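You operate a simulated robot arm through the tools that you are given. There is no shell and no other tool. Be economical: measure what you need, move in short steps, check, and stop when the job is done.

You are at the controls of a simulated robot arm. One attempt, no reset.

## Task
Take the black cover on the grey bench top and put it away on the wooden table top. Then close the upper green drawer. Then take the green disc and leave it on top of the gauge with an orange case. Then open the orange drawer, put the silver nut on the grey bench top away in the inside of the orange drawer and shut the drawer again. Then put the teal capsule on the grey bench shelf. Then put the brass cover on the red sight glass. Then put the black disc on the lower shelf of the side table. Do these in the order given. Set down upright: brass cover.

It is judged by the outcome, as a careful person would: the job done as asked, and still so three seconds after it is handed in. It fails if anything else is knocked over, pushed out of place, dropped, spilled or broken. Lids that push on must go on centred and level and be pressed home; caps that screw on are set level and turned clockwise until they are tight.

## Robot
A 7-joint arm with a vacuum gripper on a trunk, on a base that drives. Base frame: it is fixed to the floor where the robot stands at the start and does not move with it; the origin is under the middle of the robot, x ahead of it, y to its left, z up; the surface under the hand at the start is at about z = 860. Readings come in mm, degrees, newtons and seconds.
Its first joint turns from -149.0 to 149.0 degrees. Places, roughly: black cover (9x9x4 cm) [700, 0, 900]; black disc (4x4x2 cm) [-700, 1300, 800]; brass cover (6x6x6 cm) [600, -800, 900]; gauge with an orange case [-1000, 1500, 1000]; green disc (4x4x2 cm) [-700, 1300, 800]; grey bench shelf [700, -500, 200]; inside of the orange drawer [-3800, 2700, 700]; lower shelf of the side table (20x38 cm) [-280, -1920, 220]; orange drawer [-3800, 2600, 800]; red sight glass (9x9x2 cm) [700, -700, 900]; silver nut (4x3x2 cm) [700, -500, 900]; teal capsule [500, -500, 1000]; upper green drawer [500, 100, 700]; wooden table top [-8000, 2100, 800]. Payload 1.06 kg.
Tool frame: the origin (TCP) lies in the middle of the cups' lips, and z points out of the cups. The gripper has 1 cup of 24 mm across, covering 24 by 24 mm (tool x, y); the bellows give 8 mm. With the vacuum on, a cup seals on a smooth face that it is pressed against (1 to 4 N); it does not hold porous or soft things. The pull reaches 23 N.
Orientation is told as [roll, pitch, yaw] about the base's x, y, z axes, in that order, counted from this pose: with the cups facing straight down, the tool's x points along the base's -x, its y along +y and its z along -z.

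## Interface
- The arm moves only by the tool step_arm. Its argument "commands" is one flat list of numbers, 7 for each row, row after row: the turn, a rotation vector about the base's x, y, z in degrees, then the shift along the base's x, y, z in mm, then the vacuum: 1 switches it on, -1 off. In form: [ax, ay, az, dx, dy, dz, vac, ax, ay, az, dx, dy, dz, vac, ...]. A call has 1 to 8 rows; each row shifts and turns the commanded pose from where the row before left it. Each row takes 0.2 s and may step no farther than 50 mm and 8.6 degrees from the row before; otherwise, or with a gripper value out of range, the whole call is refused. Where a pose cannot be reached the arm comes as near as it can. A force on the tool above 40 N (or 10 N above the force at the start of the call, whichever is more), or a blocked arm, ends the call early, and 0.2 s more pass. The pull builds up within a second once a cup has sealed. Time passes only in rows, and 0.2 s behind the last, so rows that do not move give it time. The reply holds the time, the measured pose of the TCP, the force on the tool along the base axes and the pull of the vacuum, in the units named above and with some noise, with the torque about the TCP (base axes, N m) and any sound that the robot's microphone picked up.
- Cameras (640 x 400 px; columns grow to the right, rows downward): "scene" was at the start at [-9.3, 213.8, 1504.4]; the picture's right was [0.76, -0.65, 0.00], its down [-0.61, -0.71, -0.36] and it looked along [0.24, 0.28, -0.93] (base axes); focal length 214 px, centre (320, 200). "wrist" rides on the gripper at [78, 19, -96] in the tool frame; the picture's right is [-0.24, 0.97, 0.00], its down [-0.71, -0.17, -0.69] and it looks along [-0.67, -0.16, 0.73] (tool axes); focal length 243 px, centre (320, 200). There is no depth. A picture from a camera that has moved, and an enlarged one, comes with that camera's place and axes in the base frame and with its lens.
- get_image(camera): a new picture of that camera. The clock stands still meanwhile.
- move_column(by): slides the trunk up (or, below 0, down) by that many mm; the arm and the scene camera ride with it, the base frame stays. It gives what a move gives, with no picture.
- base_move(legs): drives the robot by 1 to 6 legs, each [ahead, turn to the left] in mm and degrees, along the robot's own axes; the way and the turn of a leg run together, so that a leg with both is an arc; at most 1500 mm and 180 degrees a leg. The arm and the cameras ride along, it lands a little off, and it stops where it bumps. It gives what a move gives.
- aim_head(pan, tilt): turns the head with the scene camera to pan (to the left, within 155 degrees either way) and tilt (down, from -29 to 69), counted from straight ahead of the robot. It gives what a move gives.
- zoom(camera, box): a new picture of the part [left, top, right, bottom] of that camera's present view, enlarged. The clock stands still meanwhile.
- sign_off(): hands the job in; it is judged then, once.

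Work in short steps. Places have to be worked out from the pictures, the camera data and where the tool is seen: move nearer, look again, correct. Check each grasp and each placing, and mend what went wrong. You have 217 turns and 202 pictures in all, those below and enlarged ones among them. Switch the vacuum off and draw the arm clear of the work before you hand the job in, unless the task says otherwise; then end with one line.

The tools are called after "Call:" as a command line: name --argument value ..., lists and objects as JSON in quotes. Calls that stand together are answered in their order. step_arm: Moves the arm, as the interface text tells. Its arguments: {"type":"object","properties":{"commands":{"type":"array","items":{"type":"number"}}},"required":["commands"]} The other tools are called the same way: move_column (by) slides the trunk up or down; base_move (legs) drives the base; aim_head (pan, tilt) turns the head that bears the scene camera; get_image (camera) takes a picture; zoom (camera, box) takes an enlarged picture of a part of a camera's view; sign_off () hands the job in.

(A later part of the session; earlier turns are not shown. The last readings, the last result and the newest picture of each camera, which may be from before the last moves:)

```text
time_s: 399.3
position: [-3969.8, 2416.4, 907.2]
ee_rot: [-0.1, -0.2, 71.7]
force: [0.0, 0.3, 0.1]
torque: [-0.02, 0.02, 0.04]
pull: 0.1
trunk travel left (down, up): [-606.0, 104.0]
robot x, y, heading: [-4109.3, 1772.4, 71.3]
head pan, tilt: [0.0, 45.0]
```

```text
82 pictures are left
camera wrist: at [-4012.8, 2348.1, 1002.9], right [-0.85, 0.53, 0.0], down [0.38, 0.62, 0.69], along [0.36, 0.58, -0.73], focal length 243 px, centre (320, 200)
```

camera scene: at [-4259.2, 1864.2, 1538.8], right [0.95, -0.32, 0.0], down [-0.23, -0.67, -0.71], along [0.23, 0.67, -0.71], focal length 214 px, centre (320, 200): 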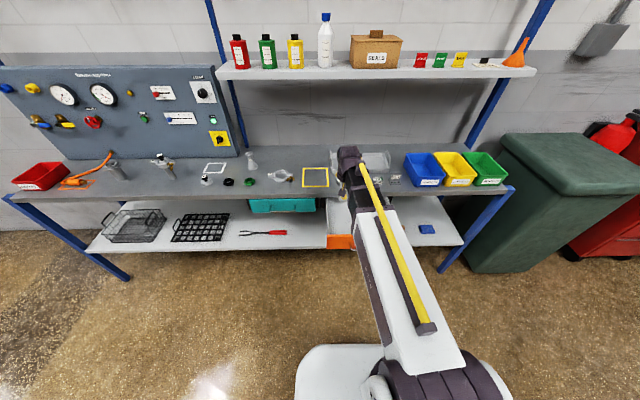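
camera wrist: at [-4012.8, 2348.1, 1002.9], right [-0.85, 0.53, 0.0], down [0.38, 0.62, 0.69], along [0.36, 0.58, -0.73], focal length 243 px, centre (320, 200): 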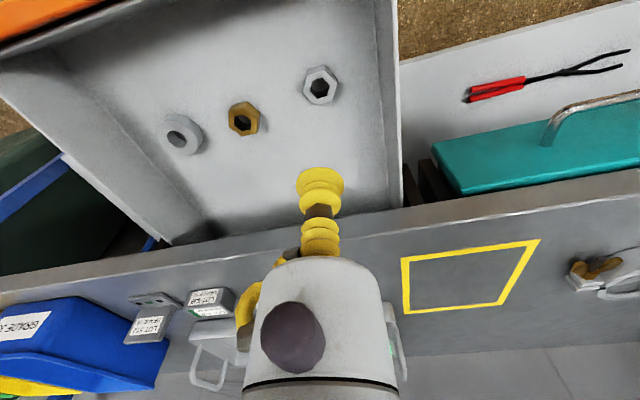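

The nut is in the drawer. To shut it, raise the tool, back the base 200 mm so the tool is in front of the drawer front, then pitch 30°.

Call:
step_arm --commands '[0, 0, 0, 0, 0, 40, -1, 0, 0, 0, 0, 0, 40, -1]'

Call:
base_move --legs '[[-200, 0]]'

Call:
step_arm --commands '[7.04, -2.58, -1.5, -8, 3, -15, -1, 7.04, -2.58, 0, -8, 3, -15, -1, 7.04, -2.58, 0, -8, 3, -15, -1, 7.04, -2.58, 0, 0, 0, -15, -1]'

Call:
get_image --camera "wrist"

```text
time_s: 399.9
position: [-3968.4, 2417.5, 988.9]
ee_rot: [-0.1, -0.2, 71.7]
force: [-0.5, -0.5, -0.1]
torque: [-0.02, -0.04, 0.02]
pull: 0.1
trunk travel left (down, up): [-606.0, 104.0]
robot x, y, heading: [-4107.7, 1774.7, 71.1]
head pan, tilt: [0.0, 45.0]
```

```text
time_s: 401.5
position: [-4034.0, 2227.4, 987.1]
ee_rot: [-0.1, -0.2, 72.0]
force: [-0.3, -0.2, 0.7]
torque: [-0.02, -0.02, 0.03]
pull: 0.2
trunk travel left (down, up): [-606.0, 104.0]
robot x, y, heading: [-4174.1, 1581.8, 71.6]
head pan, tilt: [0.0, 45.0]
```

```text
time_s: 402.5
position: [-4058.4, 2236.1, 925.8]
ee_rot: [-0.5, -30.3, 70.5]
force: [-0.4, 0.5, 0.5]
torque: [-0.02, 0.0, -0.01]
pull: 0.1
trunk travel left (down, up): [-606.0, 104.0]
robot x, y, heading: [-4172.9, 1586.0, 71.2]
head pan, tilt: [0.0, 45.0]
```

```text
81 pictures are left
camera wrist: at [-4116.3, 2132.8, 970.2], right [-0.85, 0.52, 0.11], down [0.24, 0.19, 0.95], along [0.47, 0.83, -0.29], focal length 243 px, centre (320, 200)
```

wrist: 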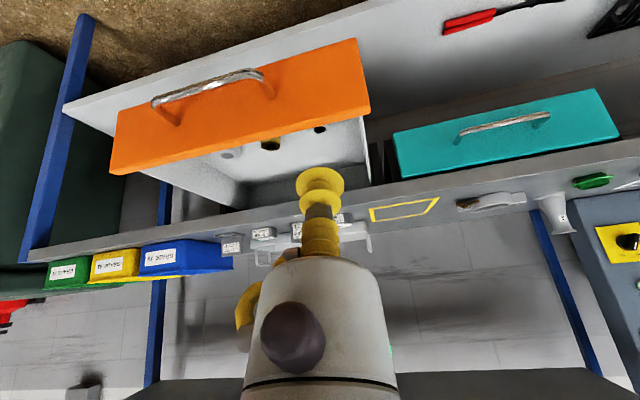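

Aligned left of the handle, in front of the panel. Lower to z≈787.

Call:
step_arm --commands '[0, 0, 0, 0, 0, -46, -1, 0, 0, 0, 0, 0, -46, -1, 0, 0, 0, 0, 0, -46, -1]'

Call:
get_image --camera "wrist"

```text
time_s: 403.3
position: [-4059.4, 2234.1, 785.2]
ee_rot: [-0.5, -30.2, 70.6]
force: [-0.4, -1.0, 0.7]
torque: [-0.01, 0.01, -0.02]
pull: 0.1
trunk travel left (down, up): [-606.0, 104.0]
robot x, y, heading: [-4170.1, 1583.6, 71.3]
head pan, tilt: [0.0, 45.0]
```

```text
80 pictures are left
camera wrist: at [-4116.9, 2131.6, 829.4], right [-0.85, 0.52, 0.11], down [0.24, 0.2, 0.95], along [0.47, 0.83, -0.29], focal length 243 px, centre (320, 200)
```

wrist: 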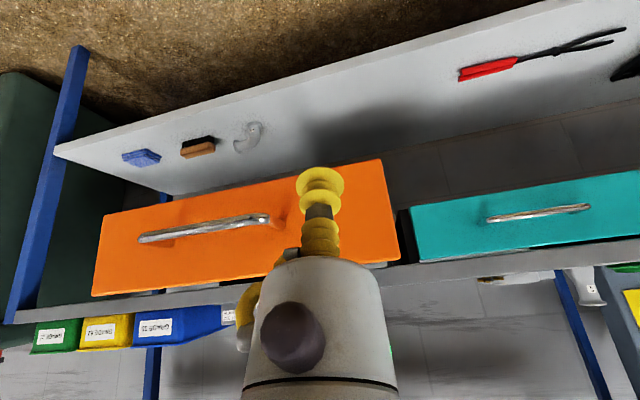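

Cup is left of the handle. Push with the base 180 mm, then finish with the arm.

Call:
base_move --legs '[[180, 0]]'

Call:
step_arm --commands '[0, 0, 0, 3.5, 9.4, 0, -1, 0, 0, 0, 3.5, 9.4, 0, -1, 0, 0, 0, 3.5, 9.4, 0, -1, 0, 0, 0, 3.5, 9.4, 0, -1, 0, 0, 0, 3.5, 9.4, 0, -1, 0, 0, 0, 3.5, 9.4, 0, -1, 0, 0, 0, 3.5, 9.4, 0, -1]'

Call:
get_image --camera "wrist"

```text
time_s: 404.8
position: [-4000.3, 2400.1, 786.7]
ee_rot: [-0.4, -30.2, 70.2]
force: [0.0, -0.4, 0.0]
torque: [0.0, 0.02, 0.0]
pull: 0.1
trunk travel left (down, up): [-606.0, 104.0]
robot x, y, heading: [-4118.9, 1749.4, 71.1]
head pan, tilt: [0.0, 45.0]
```

```text
time_s: 406.4
position: [-3976.3, 2467.9, 788.5]
ee_rot: [-0.4, -30.1, 70.4]
force: [0.4, 0.3, -0.9]
torque: [0.02, 0.03, -0.03]
pull: 0.1
trunk travel left (down, up): [-606.0, 104.0]
robot x, y, heading: [-4116.1, 1748.3, 70.8]
head pan, tilt: [0.0, 45.0]
```

```text
79 pictures are left
camera wrist: at [-4034.0, 2366.1, 830.8], right [-0.84, 0.52, 0.11], down [0.25, 0.2, 0.95], along [0.48, 0.83, -0.29], focal length 243 px, centre (320, 200)
```

wrist: 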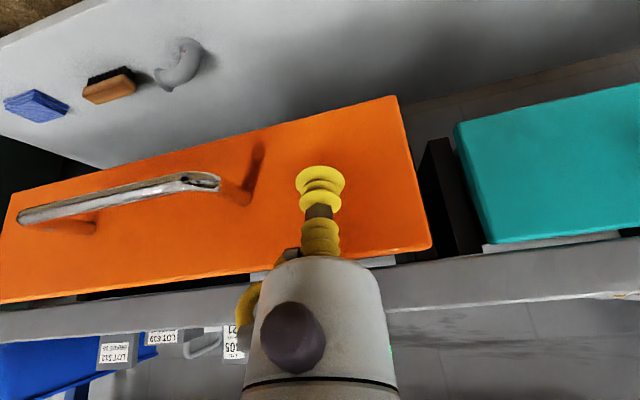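

Call:
step_arm --commands '[0, 0, 0, 3.5, 9.4, 0, -1, 0, 0, 0, 3.5, 9.4, 0, -1, 0, 0, 0, 3.5, 9.4, 0, -1, 0, 0, 0, 3.5, 9.4, 0, -1, 0, 0, 0, 2.1, 5.6, 0, -1, 0, 0, 0, 1, 2.8, 0, -1, 0, 0, 0, 1, 2.8, 0, -1]'

Call:
step_arm --commands '[0, 0, 0, 1, 2.8, 0, -1, 0, 0, 0, 1, 2.8, 0, -1, 0, 0, 0, 1, 2.8, 0, -1]'

Call:
get_image --camera "wrist"

```text
time_s: 408.0
position: [-3957.0, 2515.2, 786.5]
ee_rot: [-0.5, -30.3, 70.3]
force: [-0.4, -2.7, 1.6]
torque: [0.01, 0.02, -0.06]
pull: 0.1
trunk travel left (down, up): [-606.0, 104.0]
robot x, y, heading: [-4117.6, 1746.3, 71.3]
head pan, tilt: [0.0, 45.0]
```

```text
time_s: 408.8
position: [-3956.7, 2518.1, 786.1]
ee_rot: [-0.6, -29.6, 70.4]
force: [-2.9, -5.9, -0.3]
torque: [0.04, -0.03, 0.02]
pull: 0.1
trunk travel left (down, up): [-606.0, 104.0]
robot x, y, heading: [-4118.8, 1748.6, 71.3]
head pan, tilt: [0.0, 45.0]
stopped in row 3: the force on the tool passed its limit at 45 N (the readings are from after the stop); the commanded pose is now the measured one
```

```text
78 pictures are left
camera wrist: at [-4014.2, 2415.8, 829.9], right [-0.85, 0.52, 0.11], down [0.25, 0.21, 0.95], along [0.47, 0.83, -0.3], focal length 243 px, centre (320, 200)
```

wrist: 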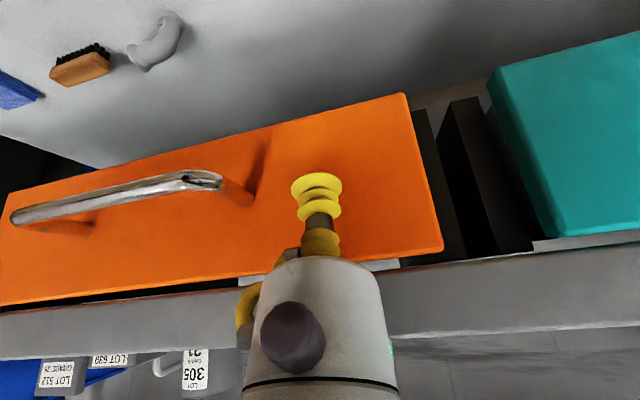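

Hard stop at the same depth as originally closed. Retreat straight back, then check with both cameras.

Call:
step_arm --commands '[0, 0, 0, -3.5, -9.4, 0, -1, 0, 0, 0, -7, -19, 0, -1, 0, 0, 0, -10, -28, 0, -1, 0, 0, 0, -10, -28, 0, -1, 0, 0, 0, 0, 0, 45, -1, 0, 0, 0, 0, 0, 45, -1]'

Call:
get_image --camera "wrist"

Call:
zoom --camera "scene" --box '[220, 150, 440, 270]'

```text
time_s: 410.1
position: [-3987.6, 2434.4, 878.6]
ee_rot: [-0.5, -29.6, 70.4]
force: [-0.7, -1.0, 0.0]
torque: [0.01, 0.0, 0.0]
pull: 0.0
trunk travel left (down, up): [-606.0, 104.0]
robot x, y, heading: [-4114.4, 1745.5, 71.5]
head pan, tilt: [0.0, 45.0]
```

```text
77 pictures are left
camera wrist: at [-4046.5, 2332.3, 922.6], right [-0.85, 0.52, 0.11], down [0.25, 0.2, 0.95], along [0.47, 0.83, -0.3], focal length 243 px, centre (320, 200)
```

wrist: 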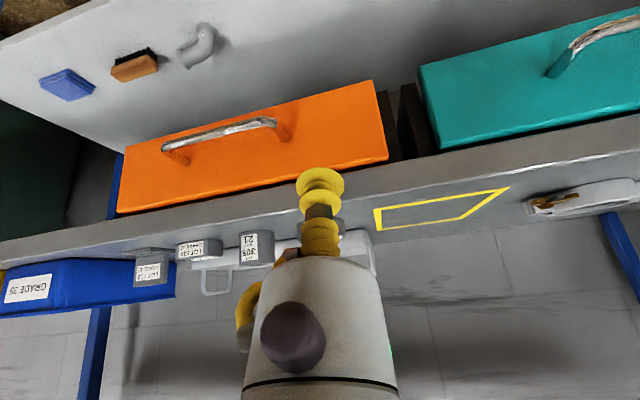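

```text
2.91 times, centred on (330, 210) of scene
camera zoom: at [-4267.3, 1839.9, 1538.7], right [0.95, -0.32, 0.0], down [-0.23, -0.67, -0.71], along [0.23, 0.67, -0.71], focal length 624 px, centre (291, 171)
```

zoom: 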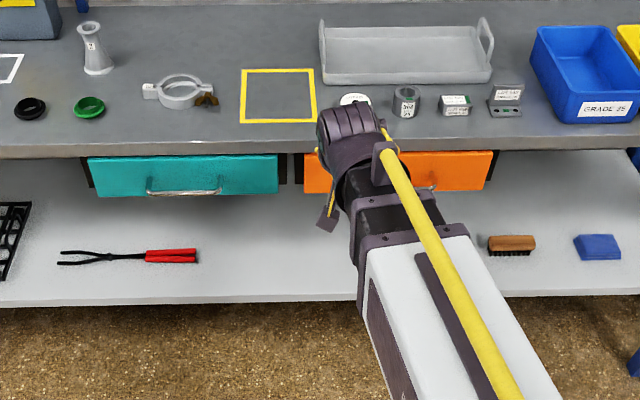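

The orange drawer is shut. Level the tool and drive back to the grey bench for the teal capsule.

Call:
step_arm --commands '[-7.04, 2.58, 0, -8, -20, 40, -1, -7.04, 2.58, 0, -8, -20, 40, -1, -7.04, 2.58, 0, 0, 0, 40, -1, -6.7, 2.4, 0, 0, 0, 40, -1]'

Call:
base_move --legs '[[-150, 0], [0, -96.8], [1500, 0], [1500, 0], [1480, 0], [0, 9]]'

Call:
get_image --camera "wrist"

Call:
get_image --camera "scene"

```text
time_s: 411.1
position: [-4002.6, 2399.1, 1036.1]
ee_rot: [-0.5, 0.0, 70.4]
force: [-0.9, 0.3, 0.9]
torque: [0.01, -0.02, 0.02]
pull: 0.1
trunk travel left (down, up): [-606.0, 104.0]
robot x, y, heading: [-4118.4, 1751.1, 71.4]
head pan, tilt: [0.0, 45.0]
```

```text
time_s: 437.8
position: [549.4, -149.8, 1036.8]
ee_rot: [-0.3, 0.0, -14.3]
force: [0.0, -0.5, -1.1]
torque: [-0.01, -0.01, -0.02]
pull: 0.0
trunk travel left (down, up): [-606.0, 104.0]
robot x, y, heading: [-104.8, -97.0, -13.3]
head pan, tilt: [0.0, 45.0]
```

```text
75 pictures are left
camera wrist: at [477.9, -112.6, 1130.8], right [0.47, 0.88, -0.01], down [0.64, -0.34, 0.69], along [0.6, -0.33, -0.73], focal length 243 px, centre (320, 200)
```

wrist: 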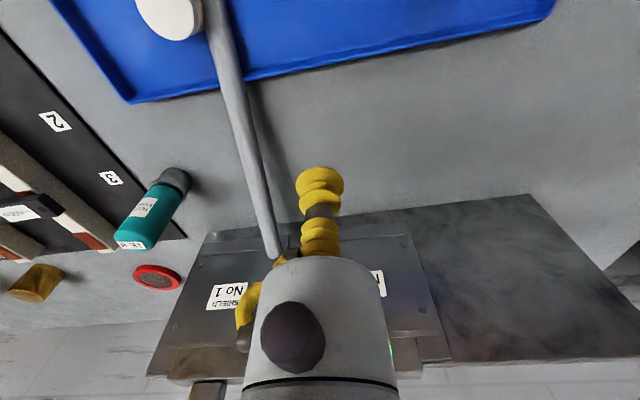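

```text
74 pictures are left
camera scene: at [-33.1, 61.6, 1538.7], right [-0.23, -0.97, 0.0], down [-0.69, 0.16, -0.71], along [0.69, -0.16, -0.71], focal length 214 px, centre (320, 200)
```

scene: 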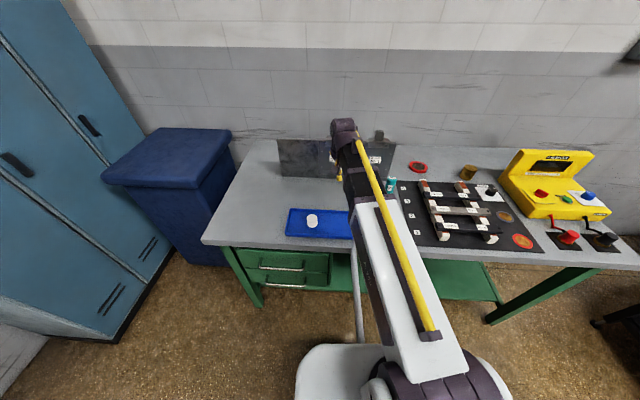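

The capsule top is near (570, -391, 971). Zoom in on it.

Call:
zoom --camera "wrist" --box '[90, 150, 230, 260]'

```text
3.64 times, centred on (160, 205) of wrist
camera zoom: at [477.9, -112.6, 1130.8], right [0.47, 0.88, -0.01], down [0.64, -0.34, 0.69], along [0.6, -0.33, -0.73], focal length 882 px, centre (902, 182)
```

zoom: 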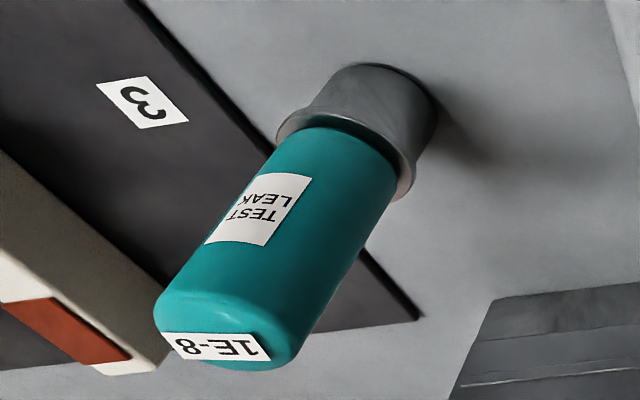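

The top is flat. I just slide the arm sideways over it (well above the hose) and look.

Call:
step_arm --commands '[0, 0, 0, 0, 0, 30, -1, 0, 0, 0, 4, -48, 0, -1, 0, 0, 0, 4, -48, 0, -1, 0, 0, 0, 4, -48, 0, -1, 0, 0, 0, 4, -48, 0, -1, 0, 0, 0, 4, -40, 0, -1]'

Call:
get_image --camera "wrist"

```text
time_s: 439.2
position: [567.1, -382.8, 1069.9]
ee_rot: [-0.4, -0.2, -14.3]
force: [0.1, 0.4, 0.1]
torque: [-0.01, -0.01, 0.03]
pull: 0.0
trunk travel left (down, up): [-606.0, 104.0]
robot x, y, heading: [-105.6, -95.0, -13.3]
head pan, tilt: [0.0, 45.0]
```

```text
72 pictures are left
camera wrist: at [495.7, -344.8, 1165.3], right [0.47, 0.88, -0.01], down [0.64, -0.34, 0.69], along [0.6, -0.33, -0.73], focal length 243 px, centre (320, 200)
```

wrist: 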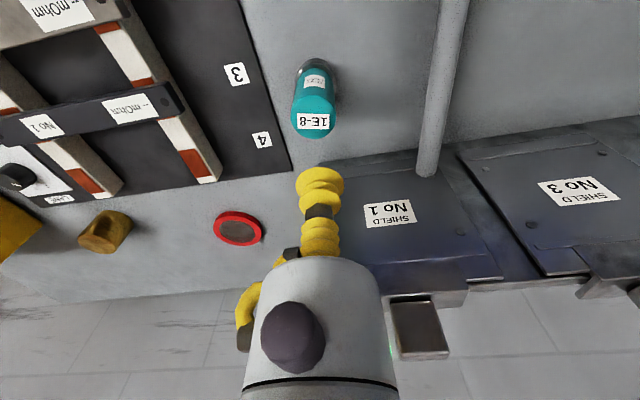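

Top at (574, -395.5, 969). Move above and descend to ~990.

Call:
step_arm --commands '[0, 0, 0, 7, -13, -20, -1, 0, 0, 0, 0, 0, -40, -1, 0, 0, 0, 0, 0, -18, -1]'

Call:
zoom --camera "wrist" --box '[240, 80, 400, 220]'

```text
time_s: 440.0
position: [576.0, -395.6, 991.5]
ee_rot: [-0.4, 0.1, -14.2]
force: [-0.7, 0.0, 0.0]
torque: [0.03, -0.01, 0.01]
pull: 0.0
trunk travel left (down, up): [-606.0, 104.0]
robot x, y, heading: [-109.6, -95.5, -13.6]
head pan, tilt: [0.0, 45.0]
```

```text
2.86 times, centred on (320, 150) of wrist
camera zoom: at [504.9, -356.5, 1086.8], right [0.47, 0.88, -0.01], down [0.64, -0.34, 0.69], along [0.6, -0.33, -0.73], focal length 693 px, centre (320, 343)
```

zoom: 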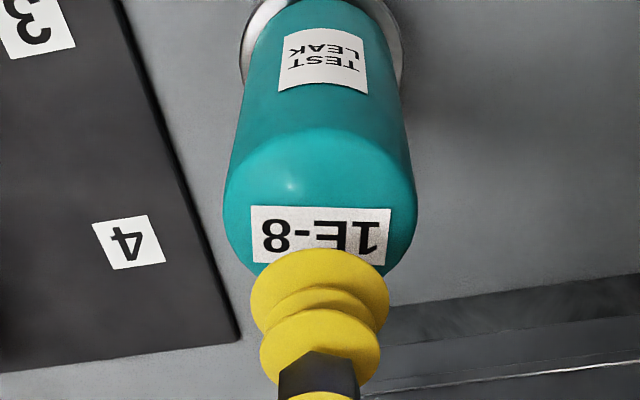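

Shift ~6 mm back to the centre of the top face, and descend with vacuum.

Call:
step_arm --commands '[0, 0, 0, -5.5, 2.5, -8, 1, 0, 0, 0, 0, 0, -6, 1, 0, 0, 0, 0, 0, -4, 1, 0, 0, 0, 0, 0, -3, 1, 0, 0, 0, 0, 0, -2, 1, 0, 0, 0, 0, 0, 0, 1, 0, 0, 0, 0, 0, 0, 1]'

Call:
zoom --camera "wrist" --box '[240, 80, 400, 220]'

```text
time_s: 441.6
position: [569.6, -391.1, 966.7]
ee_rot: [-0.4, -0.2, -14.3]
force: [3.9, 0.5, 26.0]
torque: [0.11, -0.05, -0.04]
pull: 22.9
trunk travel left (down, up): [-606.0, 104.0]
robot x, y, heading: [-107.1, -97.6, -13.2]
head pan, tilt: [0.0, 45.0]
```

```text
2.86 times, centred on (320, 150) of wrist
camera zoom: at [498.2, -353.7, 1062.1], right [0.47, 0.88, -0.01], down [0.64, -0.34, 0.69], along [0.61, -0.33, -0.73], focal length 693 px, centre (320, 343)
```

zoom: 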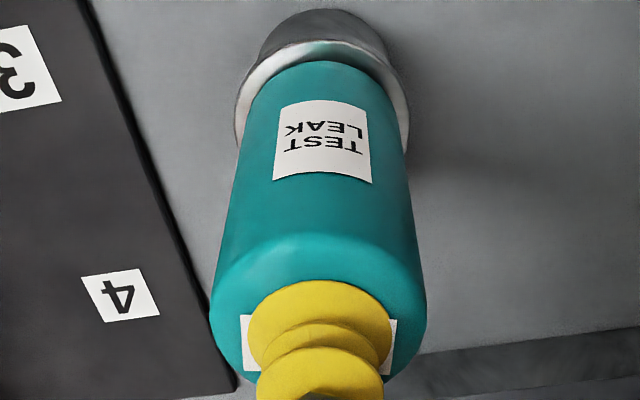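

Sealed. Lift straight up slowly and see whether the grey socket stays behind.

Call:
step_arm --commands '[0, 0, 0, 0, 0, 5, 1, 0, 0, 0, 0, 0, 10, 1, 0, 0, 0, 0, 0, 15, 1, 0, 0, 0, 0, 0, 20, 1, 0, 0, 0, 0, 0, 25, 1, 0, 0, 0, 0, 0, 25, 1, 0, 0, 0, 0, 0, 25, 1, 0, 0, 0, 0, 0, 0, 1]'

Call:
get_image --camera "wrist"

```text
time_s: 443.4
position: [570.6, -391.6, 1087.8]
ee_rot: [-0.3, 0.0, -14.3]
force: [0.9, 0.3, -3.2]
torque: [0.04, -0.02, -0.02]
pull: 22.9
trunk travel left (down, up): [-606.0, 104.0]
robot x, y, heading: [-107.6, -97.4, -13.3]
head pan, tilt: [0.0, 45.0]
```

```text
69 pictures are left
camera wrist: at [499.7, -354.0, 1184.5], right [0.47, 0.88, -0.01], down [0.64, -0.34, 0.69], along [0.6, -0.33, -0.73], focal length 243 px, centre (320, 200)
```

wrist: 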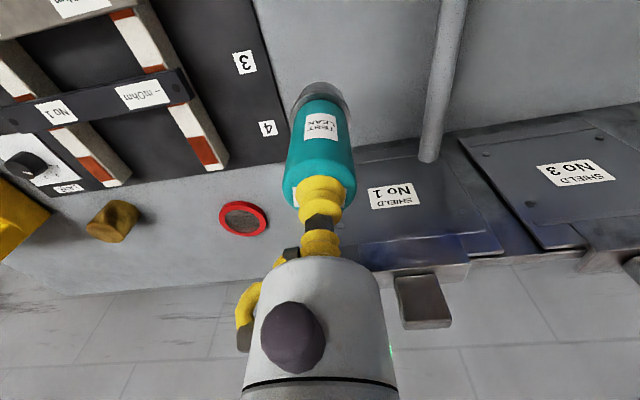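

The whole capsule (with its grey base) is held. Back away 400 mm slowly and look at the shelf.

Call:
base_move --legs '[[-400, 0]]'

Call:
aim_head --pan -10 --tilt 40

Call:
get_image --camera "scene"

```text
time_s: 445.9
position: [180.2, -297.7, 1088.9]
ee_rot: [-0.4, 0.0, -14.2]
force: [-0.6, -0.1, -2.4]
torque: [0.0, 0.01, -0.02]
pull: 23.6
trunk travel left (down, up): [-606.0, 104.0]
robot x, y, heading: [-501.6, -3.2, -13.3]
head pan, tilt: [0.0, 45.0]
```

```text
time_s: 446.6
position: [179.0, -298.4, 1090.0]
ee_rot: [-0.4, 0.0, -14.2]
force: [-0.1, 0.1, -3.0]
torque: [0.01, 0.0, -0.01]
pull: 23.2
trunk travel left (down, up): [-606.0, 104.0]
robot x, y, heading: [-500.4, -4.5, -13.4]
head pan, tilt: [-10.0, 40.0]
```

```text
68 pictures are left
camera scene: at [-426.9, 139.9, 1546.0], right [-0.39, -0.92, 0.0], down [-0.59, 0.25, -0.77], along [0.7, -0.3, -0.64], focal length 214 px, centre (320, 200)
```

scene: 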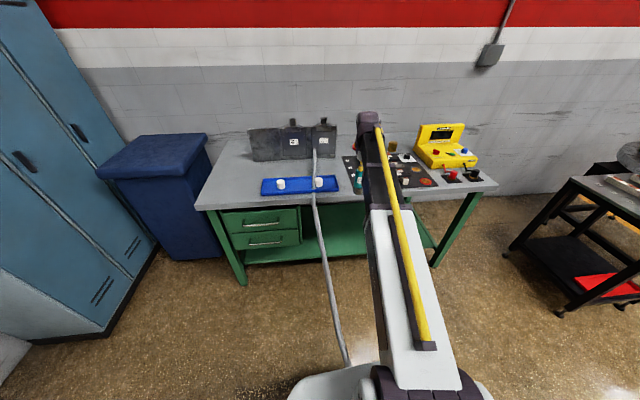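

Shelf front lies ~140 mm behind the bench edge. I reposition sideways gently (back 800, then an S-curve) to face the free middle part of the shelf, right of the hose.

Call:
base_move --legs '[[-800, 0], [530, -27.5], [530, 24.5]]'

Call:
move_column --by -400

Call:
get_image --camera "scene"

```text
time_s: 456.1
position: [319.2, -641.4, 1088.9]
ee_rot: [-0.4, -0.1, -17.7]
force: [0.4, -0.1, -3.1]
torque: [0.0, -0.02, 0.02]
pull: 23.5
trunk travel left (down, up): [-606.0, 104.0]
robot x, y, heading: [-339.6, -304.4, -17.2]
head pan, tilt: [-10.0, 40.0]
```

```text
time_s: 457.3
position: [320.3, -641.9, 1023.3]
ee_rot: [-0.5, -0.7, -17.7]
force: [1.5, 0.9, 25.1]
torque: [0.07, 0.09, -0.01]
pull: 22.9
trunk travel left (down, up): [-531.0, 179.0]
robot x, y, heading: [-339.5, -303.0, -16.9]
head pan, tilt: [-10.0, 40.0]
stopped: the force on the tool passed its limit at 75 N (the readings are from after the stop); the commanded pose is now the measured one
```

```text
67 pictures are left
camera scene: at [-261.6, -167.1, 1471.6], right [-0.45, -0.89, 0.0], down [-0.57, 0.29, -0.77], along [0.68, -0.35, -0.64], focal length 214 px, centre (320, 200)
```

scene: 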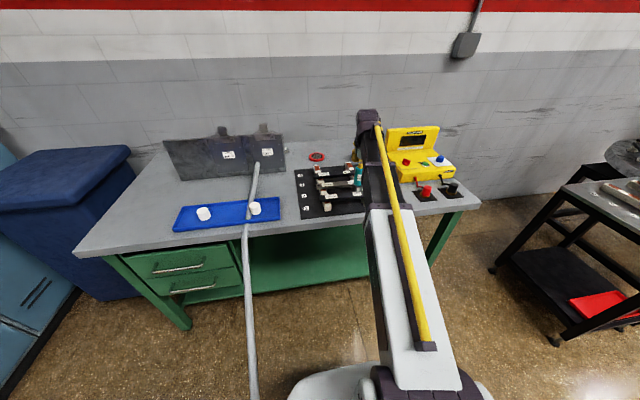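

I lowered too early: the capsule is above the bench board and pressed on something. Raise back at once and look.

Call:
move_column --by 75

Call:
get_image --camera "wrist"

Call:
zoom --camera "scene" --box '[280, 130, 480, 230]'

```text
time_s: 458.4
position: [319.9, -643.0, 1092.7]
ee_rot: [-0.5, -0.5, -17.8]
force: [0.8, -0.4, -3.7]
torque: [-0.01, 0.05, -0.02]
pull: 22.6
trunk travel left (down, up): [-606.0, 104.0]
robot x, y, heading: [-341.2, -303.5, -16.6]
head pan, tilt: [-10.0, 40.0]
```

```text
66 pictures are left
camera wrist: at [250.6, -599.5, 1188.5], right [0.52, 0.85, -0.01], down [0.62, -0.37, 0.69], along [0.59, -0.36, -0.72], focal length 243 px, centre (320, 200)
```

wrist: 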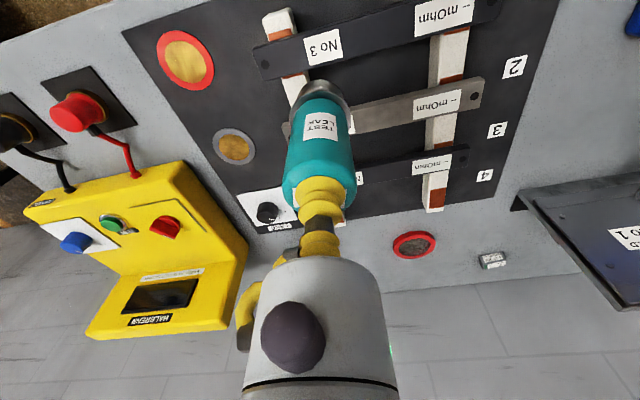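

```text
3.20 times, centred on (380, 180) of scene
camera zoom: at [-259.7, -168.0, 1546.6], right [-0.45, -0.89, 0.0], down [-0.57, 0.29, -0.77], along [0.68, -0.35, -0.64], focal length 686 px, centre (128, 264)
```

zoom: 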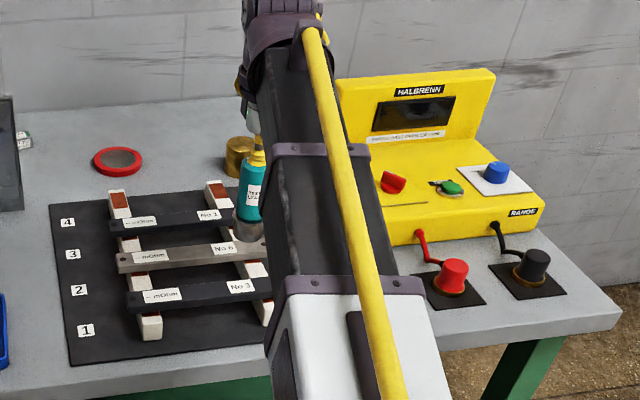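

Bars look undisturbed and the capsule is still held. Now back 520 mm clear of the bench, then lower the trunk.

Call:
base_move --legs '[[-520, 0]]'

Call:
move_column --by -400

Call:
move_column --by -200

Call:
get_image --camera "scene"

Call:
get_image --camera "wrist"

```text
time_s: 461.4
position: [-168.1, -493.7, 1094.0]
ee_rot: [-0.6, -0.4, -17.9]
force: [-0.4, -0.5, -2.9]
torque: [-0.01, 0.06, 0.02]
pull: 22.7
trunk travel left (down, up): [-606.0, 104.0]
robot x, y, heading: [-831.5, -159.4, -16.7]
head pan, tilt: [-10.0, 40.0]
```

```text
time_s: 465.2
position: [-168.1, -494.1, 694.1]
ee_rot: [-0.5, -0.3, -17.9]
force: [-0.3, -0.5, -2.5]
torque: [-0.02, 0.02, -0.02]
pull: 23.0
trunk travel left (down, up): [-206.0, 504.0]
robot x, y, heading: [-829.9, -153.8, -16.9]
head pan, tilt: [-10.0, 40.0]
```

```text
time_s: 467.4
position: [-168.4, -495.3, 493.2]
ee_rot: [-0.5, -0.4, -17.8]
force: [-0.5, 0.0, -2.2]
torque: [0.03, 0.0, 0.01]
pull: 23.2
trunk travel left (down, up): [-6.0, 704.0]
robot x, y, heading: [-830.2, -156.5, -16.8]
head pan, tilt: [-10.0, 40.0]
```

```text
64 pictures are left
camera scene: at [-747.9, -19.7, 946.7], right [-0.45, -0.89, 0.0], down [-0.57, 0.29, -0.77], along [0.68, -0.35, -0.64], focal length 214 px, centre (320, 200)
```

scene: 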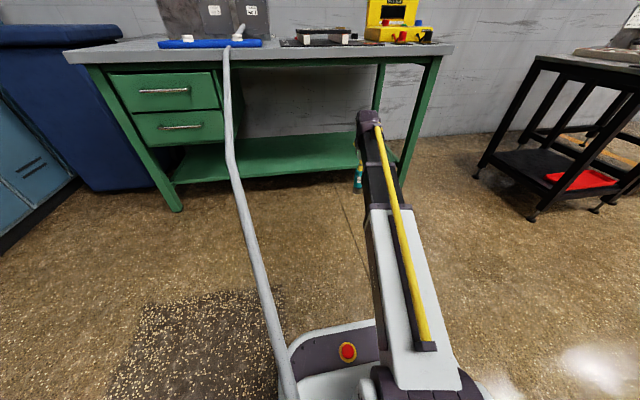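

```text
63 pictures are left
camera wrist: at [-237.8, -451.4, 588.7], right [0.52, 0.85, -0.01], down [0.62, -0.37, 0.69], along [0.59, -0.36, -0.72], focal length 243 px, centre (320, 200)
```

wrist: 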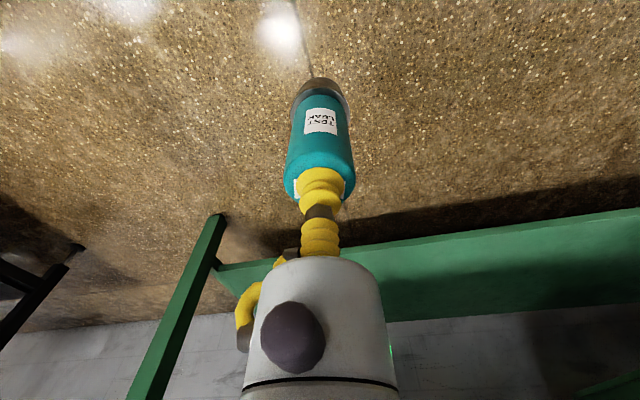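

Good view of the shelf from below bench height. Extend the arm forward 170 mm (slowly), lowering a little.

Call:
step_arm --commands '[0, 0, 0, 14, -4, 0, 1, 0, 0, 0, 24, -7.3, -8, 1, 0, 0, 0, 24, -7.3, -10, 1, 0, 0, 0, 24, -7.3, -10, 1, 0, 0, 0, 24, -7.3, -10, 1, 0, 0, 0, 24, -7.3, -10, 1, 0, 0, 0, 24, -7.3, -8, 1, 0, 0, 0, 14, -4, 0, 1]'

Call:
base_move --legs '[[220, 0]]'

Call:
get_image --camera "wrist"

Call:
get_image --camera "scene"

```text
time_s: 469.2
position: [4.0, -547.6, 437.8]
ee_rot: [-0.4, -0.4, -17.7]
force: [-0.4, -0.5, -3.0]
torque: [-0.02, 0.0, -0.01]
pull: 22.5
trunk travel left (down, up): [-6.0, 704.0]
robot x, y, heading: [-829.6, -160.7, -16.7]
head pan, tilt: [-10.0, 40.0]
```

```text
time_s: 470.9
position: [210.5, -615.0, 438.3]
ee_rot: [-0.5, -0.4, -18.0]
force: [-0.6, 0.2, -3.0]
torque: [0.03, -0.02, -0.05]
pull: 23.0
trunk travel left (down, up): [-6.0, 704.0]
robot x, y, heading: [-619.4, -218.9, -17.2]
head pan, tilt: [-10.0, 40.0]
```

```text
62 pictures are left
camera wrist: at [140.5, -572.1, 532.4], right [0.52, 0.85, -0.01], down [0.62, -0.38, 0.69], along [0.59, -0.37, -0.72], focal length 243 px, centre (320, 200)
```

wrist: 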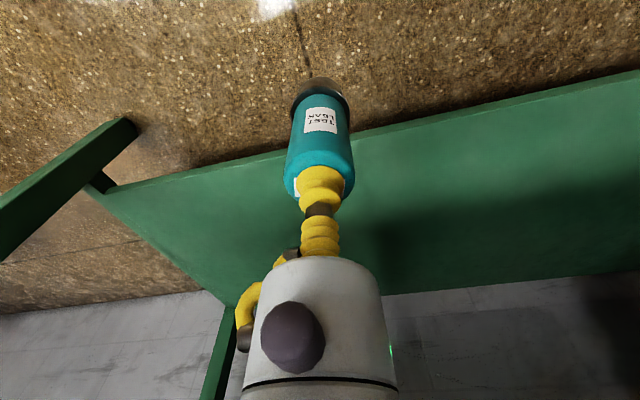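

```text
61 pictures are left
camera scene: at [-538.0, -84.3, 946.6], right [-0.46, -0.89, 0.0], down [-0.57, 0.29, -0.77], along [0.68, -0.35, -0.64], focal length 214 px, centre (320, 200)
```

scene: 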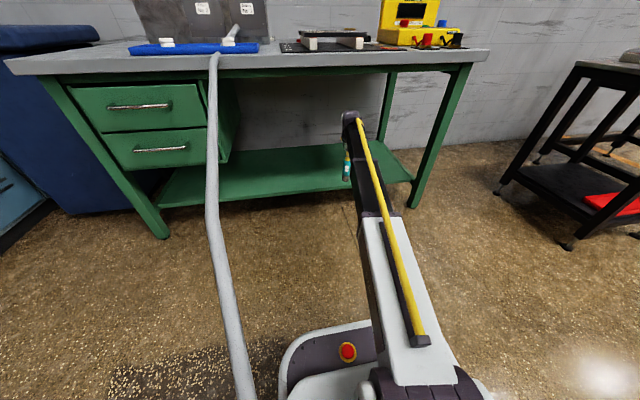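

Solving both wrist views: shelf top z≈165, front edge ~162 mm behind the bench edge. The arm (~z 650) clears the bench underside. Drive 190 mm further in.

Call:
base_move --legs '[[190, 0]]'

Call:
get_image --camera "wrist"

```text
time_s: 472.4
position: [381.8, -678.6, 438.5]
ee_rot: [-0.5, -0.4, -18.6]
force: [-0.4, 0.1, -2.2]
torque: [0.0, 0.01, 0.0]
pull: 23.0
trunk travel left (down, up): [-6.0, 704.0]
robot x, y, heading: [-443.2, -278.0, -17.8]
head pan, tilt: [-10.0, 40.0]
```

```text
60 pictures are left
camera wrist: at [313.3, -635.5, 532.3], right [0.53, 0.85, -0.01], down [0.61, -0.38, 0.69], along [0.58, -0.37, -0.72], focal length 243 px, centre (320, 200)
```

wrist: 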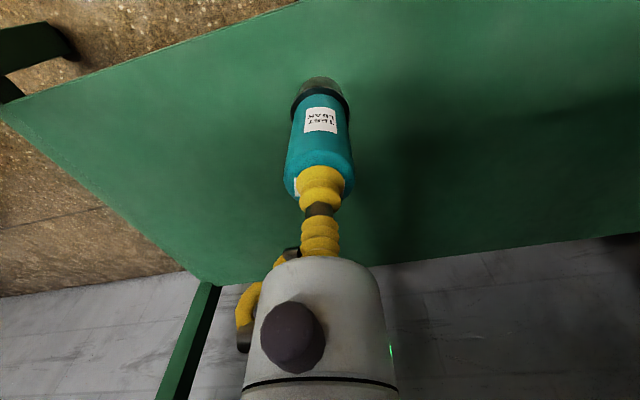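

The landing point is ~65 mm inside the shelf edge. Lower towards it.

Call:
step_arm --commands '[0, 0, 0, 0, 0, -15, 1, 0, 0, 0, 0, 0, -25, 1, 0, 0, 0, 0, 0, -25, 1, 0, 0, 0, 0, 0, -25, 1, 0, 0, 0, 0, 0, -20, 1, 0, 0, 0, 0, 0, -10, 1]'

Call:
get_image --camera "wrist"

```text
time_s: 473.8
position: [382.4, -678.7, 318.1]
ee_rot: [-0.4, -0.5, -18.5]
force: [0.1, 0.4, -3.1]
torque: [0.01, -0.01, -0.01]
pull: 22.2
trunk travel left (down, up): [-6.0, 704.0]
robot x, y, heading: [-440.3, -277.9, -17.9]
head pan, tilt: [-10.0, 40.0]
```

```text
59 pictures are left
camera wrist: at [312.1, -634.8, 411.9], right [0.53, 0.85, -0.01], down [0.61, -0.38, 0.69], along [0.58, -0.37, -0.72], focal length 243 px, centre (320, 200)
```

wrist: 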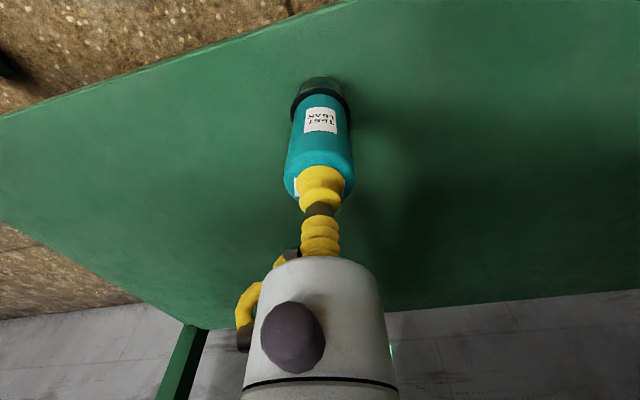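

Call:
step_arm --commands '[0, 0, 0, 0, 0, -6, 1, 0, 0, 0, 0, 0, -5, 1, 0, 0, 0, 0, 0, -4, 1, 0, 0, 0, 0, 0, -3, 1, 0, 0, 0, 0, 0, -3, 1, 0, 0, 0, 0, 0, -3, 1]'

```text
time_s: 475.2
position: [381.8, -679.5, 296.4]
ee_rot: [-0.4, -0.5, -18.5]
force: [-4.2, 1.2, 24.8]
torque: [0.03, 0.03, 0.0]
pull: 22.5
trunk travel left (down, up): [-6.0, 704.0]
robot x, y, heading: [-445.0, -278.2, -17.6]
head pan, tilt: [-10.0, 40.0]
```

Contact (25 N). Release and lift away.

Call:
step_arm --commands '[0, 0, 0, 0, 0, 2, -1, 0, 0, 0, 0, 0, 0, -1, 0, 0, 0, 0, 0, 0, -1, 0, 0, 0, 0, 0, 4, -1, 0, 0, 0, 0, 0, 15, -1, 0, 0, 0, 0, 0, 35, -1, 0, 0, 0, 0, 0, 45, -1]'

Call:
get_image --camera "wrist"

```text
time_s: 476.8
position: [382.2, -681.9, 399.1]
ee_rot: [-0.4, -0.3, -18.7]
force: [-0.5, -0.2, 0.0]
torque: [0.0, 0.0, 0.03]
pull: 0.0
trunk travel left (down, up): [-6.0, 704.0]
robot x, y, heading: [-441.1, -276.9, -17.8]
head pan, tilt: [-10.0, 40.0]
```

```text
58 pictures are left
camera wrist: at [313.8, -637.4, 492.9], right [0.53, 0.85, -0.01], down [0.61, -0.38, 0.69], along [0.58, -0.37, -0.72], focal length 243 px, centre (320, 200)
```

wrist: 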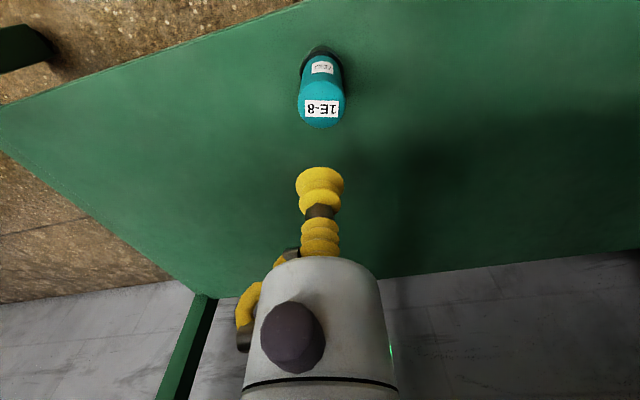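

The capsule stands on the shelf. Back out at this height, raise the trunk, and draw the arm in.

Call:
base_move --legs '[[-450, 0]]'

Call:
move_column --by 400

Call:
move_column --by 300

Call:
step_arm --commands '[0, 0, 0, -46, 14, 0, -1, 0, 0, 0, -46, 14, 0, -1, 0, 0, 0, -46, 14, 0, -1, 0, 0, 0, -46, 14, 0, -1]'

Call:
base_move --legs '[[0, -8.6], [865, 0], [0, 9.6]]'

Call:
get_image --camera "wrist"

```text
time_s: 479.6
position: [-51.5, -539.7, 397.0]
ee_rot: [-0.5, -0.4, -18.4]
force: [1.2, -0.1, 0.0]
torque: [0.0, -0.02, 0.03]
pull: 0.1
trunk travel left (down, up): [-6.0, 704.0]
robot x, y, heading: [-878.7, -139.9, -17.5]
head pan, tilt: [-10.0, 40.0]
```

```text
time_s: 483.4
position: [-51.3, -538.8, 798.4]
ee_rot: [-0.5, -0.4, -18.2]
force: [-1.6, 0.8, -0.1]
torque: [-0.04, -0.03, -0.01]
pull: 0.0
trunk travel left (down, up): [-406.0, 304.0]
robot x, y, heading: [-876.4, -143.4, -17.6]
head pan, tilt: [-10.0, 40.0]
```

```text
time_s: 486.4
position: [-51.2, -539.5, 1098.1]
ee_rot: [-0.4, -0.4, -18.3]
force: [0.6, 0.1, -0.7]
torque: [-0.02, 0.04, 0.02]
pull: 0.2
trunk travel left (down, up): [-706.0, 4.0]
robot x, y, heading: [-878.8, -137.4, -17.3]
head pan, tilt: [-10.0, 40.0]
```

```text
time_s: 487.4
position: [-239.3, -483.2, 1099.5]
ee_rot: [-0.5, -0.5, -18.4]
force: [-0.8, 0.5, 0.1]
torque: [0.03, -0.03, 0.02]
pull: 0.2
trunk travel left (down, up): [-706.0, 4.0]
robot x, y, heading: [-882.1, -139.9, -17.6]
head pan, tilt: [-10.0, 40.0]
```

```text
time_s: 493.4
position: [567.5, -846.2, 1099.2]
ee_rot: [-0.5, -0.3, -16.5]
force: [0.4, -1.1, -0.2]
torque: [-0.02, 0.03, 0.03]
pull: 0.0
trunk travel left (down, up): [-706.0, 4.0]
robot x, y, heading: [-88.3, -522.4, -15.6]
head pan, tilt: [-10.0, 40.0]
```

```text
57 pictures are left
camera wrist: at [495.5, -805.1, 1193.8], right [0.5, 0.87, -0.01], down [0.63, -0.36, 0.69], along [0.6, -0.35, -0.72], focal length 243 px, centre (320, 200)
```

wrist: 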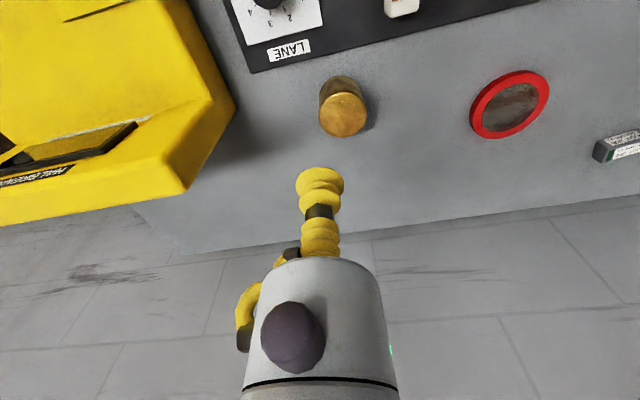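

Both are in view. Zoom on them.

Call:
zoom --camera "wrist" --box '[300, 50, 580, 160]'

```text
2.29 times, centred on (440, 105) of wrist
camera zoom: at [495.5, -805.1, 1193.8], right [0.5, 0.87, -0.01], down [0.63, -0.36, 0.69], along [0.6, -0.35, -0.72], focal length 555 px, centre (46, 417)
```

zoom: 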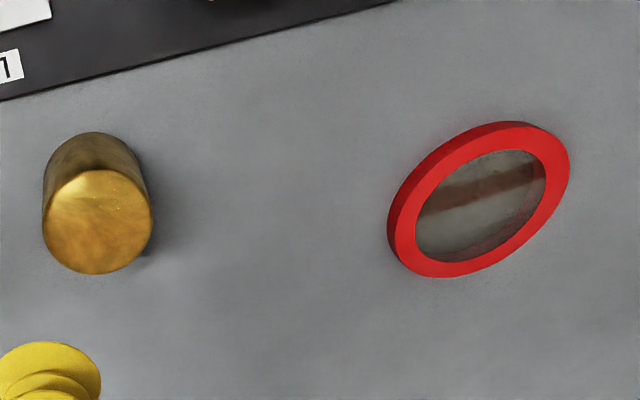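

Flat brass top (~58 mm) — move above it, to z≈975.

Call:
step_arm --commands '[0, 0, 0, 47, 1, -10, -1, 0, 0, 0, 0, 0, -48, -1, 0, 0, 0, 0, 0, -48, -1, 0, 0, 0, 0, 0, -18, -1]'

Call:
get_image --camera "wrist"

```text
time_s: 494.4
position: [611.4, -845.6, 973.7]
ee_rot: [-0.5, -0.5, -16.5]
force: [-0.5, -0.4, 0.6]
torque: [0.0, 0.0, -0.02]
pull: 0.2
trunk travel left (down, up): [-706.0, 4.0]
robot x, y, heading: [-83.8, -524.5, -15.9]
head pan, tilt: [-10.0, 40.0]
```

```text
55 pictures are left
camera wrist: at [541.0, -803.5, 1067.3], right [0.5, 0.87, -0.01], down [0.63, -0.36, 0.69], along [0.6, -0.35, -0.72], focal length 243 px, centre (320, 200)
```

wrist: 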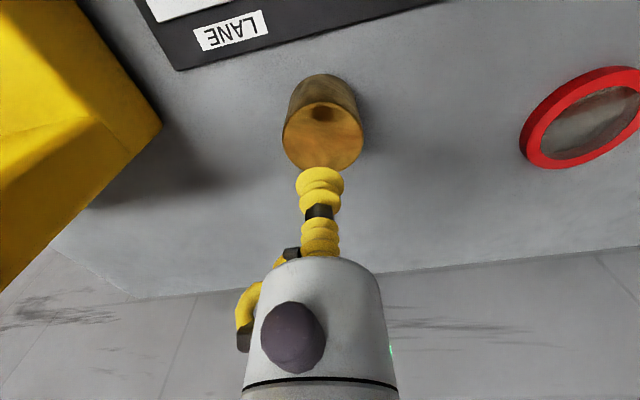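

Brass top ≈ (617.5, -846, 910). Descend with vacuum.

Call:
step_arm --commands '[0, 0, 0, 6, -0.5, -30, 1, 0, 0, 0, 0, 0, -20, 1, 0, 0, 0, 0, 0, -8, 1, 0, 0, 0, 0, 0, -4, 1, 0, 0, 0, 0, 0, -3, 1, 0, 0, 0, 0, 0, 0, 1, 0, 0, 0, 0, 0, 0, 1]'

Call:
zoom --camera "wrist" --box '[240, 80, 400, 220]'

```text
time_s: 496.0
position: [617.9, -846.2, 910.8]
ee_rot: [-0.5, -0.5, -16.5]
force: [3.6, -5.8, 17.0]
torque: [0.1, 0.07, -0.05]
pull: 23.0
trunk travel left (down, up): [-706.0, 4.0]
robot x, y, heading: [-85.0, -520.2, -15.6]
head pan, tilt: [-10.0, 40.0]
```

```text
2.86 times, centred on (320, 150) of wrist
camera zoom: at [547.6, -804.3, 1005.5], right [0.5, 0.87, -0.01], down [0.63, -0.36, 0.69], along [0.6, -0.35, -0.72], focal length 693 px, centre (320, 343)
```

zoom: 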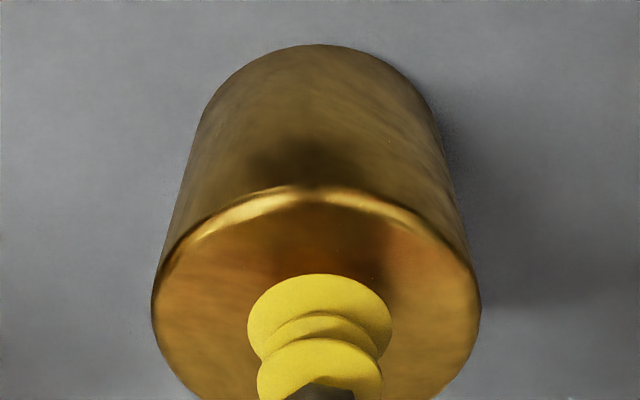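

Sealed near the centre. Lift and carry it slowly toward the sight glass.

Call:
step_arm --commands '[0, 0, 0, 0, 0, 8, 1, 0, 0, 0, 0, 0, 20, 1, 0, 0, 0, 0, 0, 25, 1, 0, 0, 0, 0, 0, 25, 1, 0, 0, 0, 6, 9, 0, 1, 0, 0, 0, 11, 18, 0, 1, 0, 0, 0, 11, 18, 0, 1, 0, 0, 0, 6, 9, 0, 1]'

Call:
get_image --camera "wrist"

```text
time_s: 497.8
position: [650.8, -791.9, 988.6]
ee_rot: [-0.5, -0.4, -16.5]
force: [1.0, -0.5, -1.3]
torque: [-0.02, -0.01, 0.01]
pull: 23.0
trunk travel left (down, up): [-706.0, 4.0]
robot x, y, heading: [-89.0, -522.8, -15.5]
head pan, tilt: [-10.0, 40.0]
```

```text
53 pictures are left
camera wrist: at [581.6, -750.6, 1081.8], right [0.5, 0.87, -0.01], down [0.63, -0.36, 0.69], along [0.6, -0.35, -0.72], focal length 243 px, centre (320, 200)
```

wrist: 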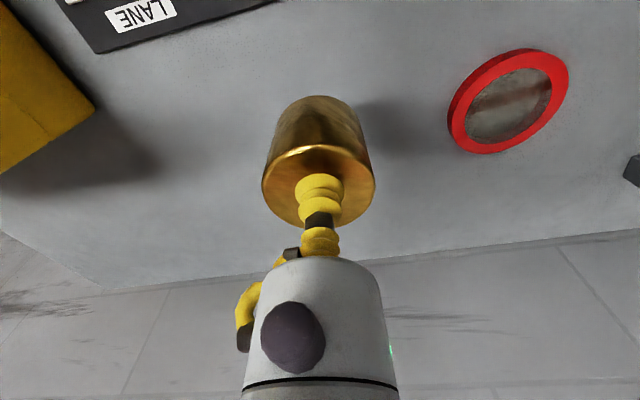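

Call:
step_arm --commands '[0, 0, 0, 7, 11, 0, 1, 0, 0, 0, 12, 20, 0, 1, 0, 0, 0, 12, 20, 0, 1, 0, 0, 0, 12, 20, 0, 1, 0, 0, 0, 12, 20, 0, 1, 0, 0, 0, 10, 18, 0, 1, 0, 0, 0, 5, 11, 0, 1]'

Call:
get_image --camera "wrist"

```text
time_s: 499.4
position: [724.8, -671.3, 988.8]
ee_rot: [-0.4, -0.3, -16.6]
force: [0.5, 0.2, -1.7]
torque: [-0.02, -0.01, 0.01]
pull: 23.0
trunk travel left (down, up): [-706.0, 4.0]
robot x, y, heading: [-84.5, -523.3, -15.8]
head pan, tilt: [-10.0, 40.0]
```

```text
52 pictures are left
camera wrist: at [653.4, -630.3, 1083.1], right [0.5, 0.87, -0.01], down [0.63, -0.36, 0.69], along [0.6, -0.35, -0.72], focal length 243 px, centre (320, 200)
```

wrist: 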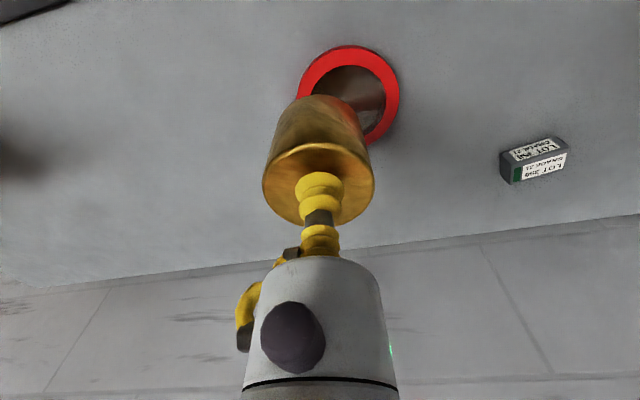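

Correcting for perspective, the ring centre is ≈ (738, -652, 872). Move there and lower to ~950 for a check.

Call:
step_arm --commands '[0, 0, 0, 6, 8, 0, 1, 0, 0, 0, 6, 10, 0, 1, 0, 0, 0, 0, 0, -15, 1, 0, 0, 0, 0, 0, -15, 1, 0, 0, 0, 0, 0, -8, 1, 0, 0, 0, 0, 0, 0, 1]'

Call:
get_image --camera "wrist"

Call:
zoom --camera "scene" --box '[240, 80, 400, 180]'

```text
time_s: 500.8
position: [733.9, -654.9, 950.3]
ee_rot: [-0.4, -0.4, -16.4]
force: [0.6, 1.0, -2.0]
torque: [0.01, 0.0, -0.02]
pull: 22.9
trunk travel left (down, up): [-706.0, 4.0]
robot x, y, heading: [-85.9, -526.6, -15.4]
head pan, tilt: [-10.0, 40.0]
```

```text
51 pictures are left
camera wrist: at [663.7, -613.6, 1044.8], right [0.5, 0.87, -0.01], down [0.63, -0.36, 0.69], along [0.6, -0.35, -0.72], focal length 243 px, centre (320, 200)
```

wrist: 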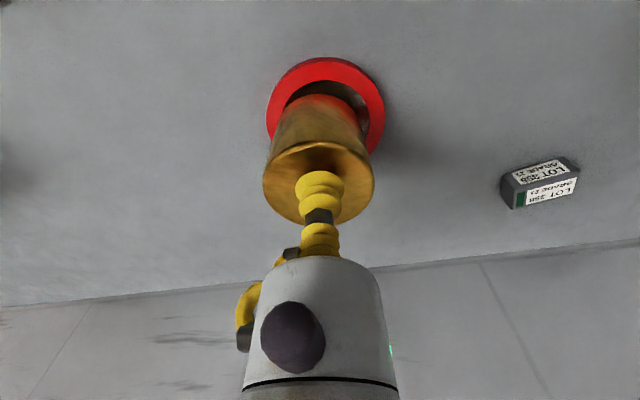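

```text
4.00 times, centred on (320, 130) of scene
camera zoom: at [-7.6, -382.8, 1646.6], right [-0.43, -0.9, 0.0], down [-0.58, 0.28, -0.77], along [0.69, -0.33, -0.64], focal length 858 px, centre (320, 480)
```

zoom: 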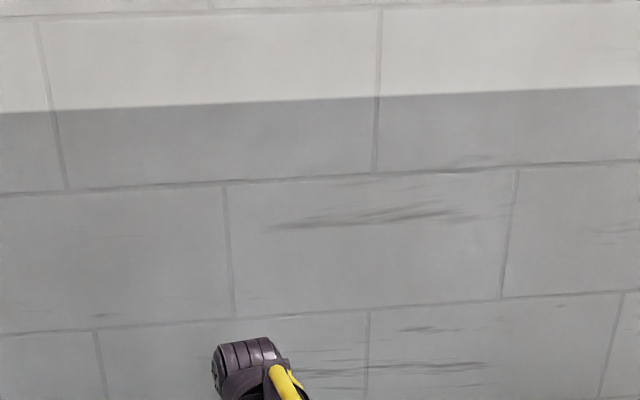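

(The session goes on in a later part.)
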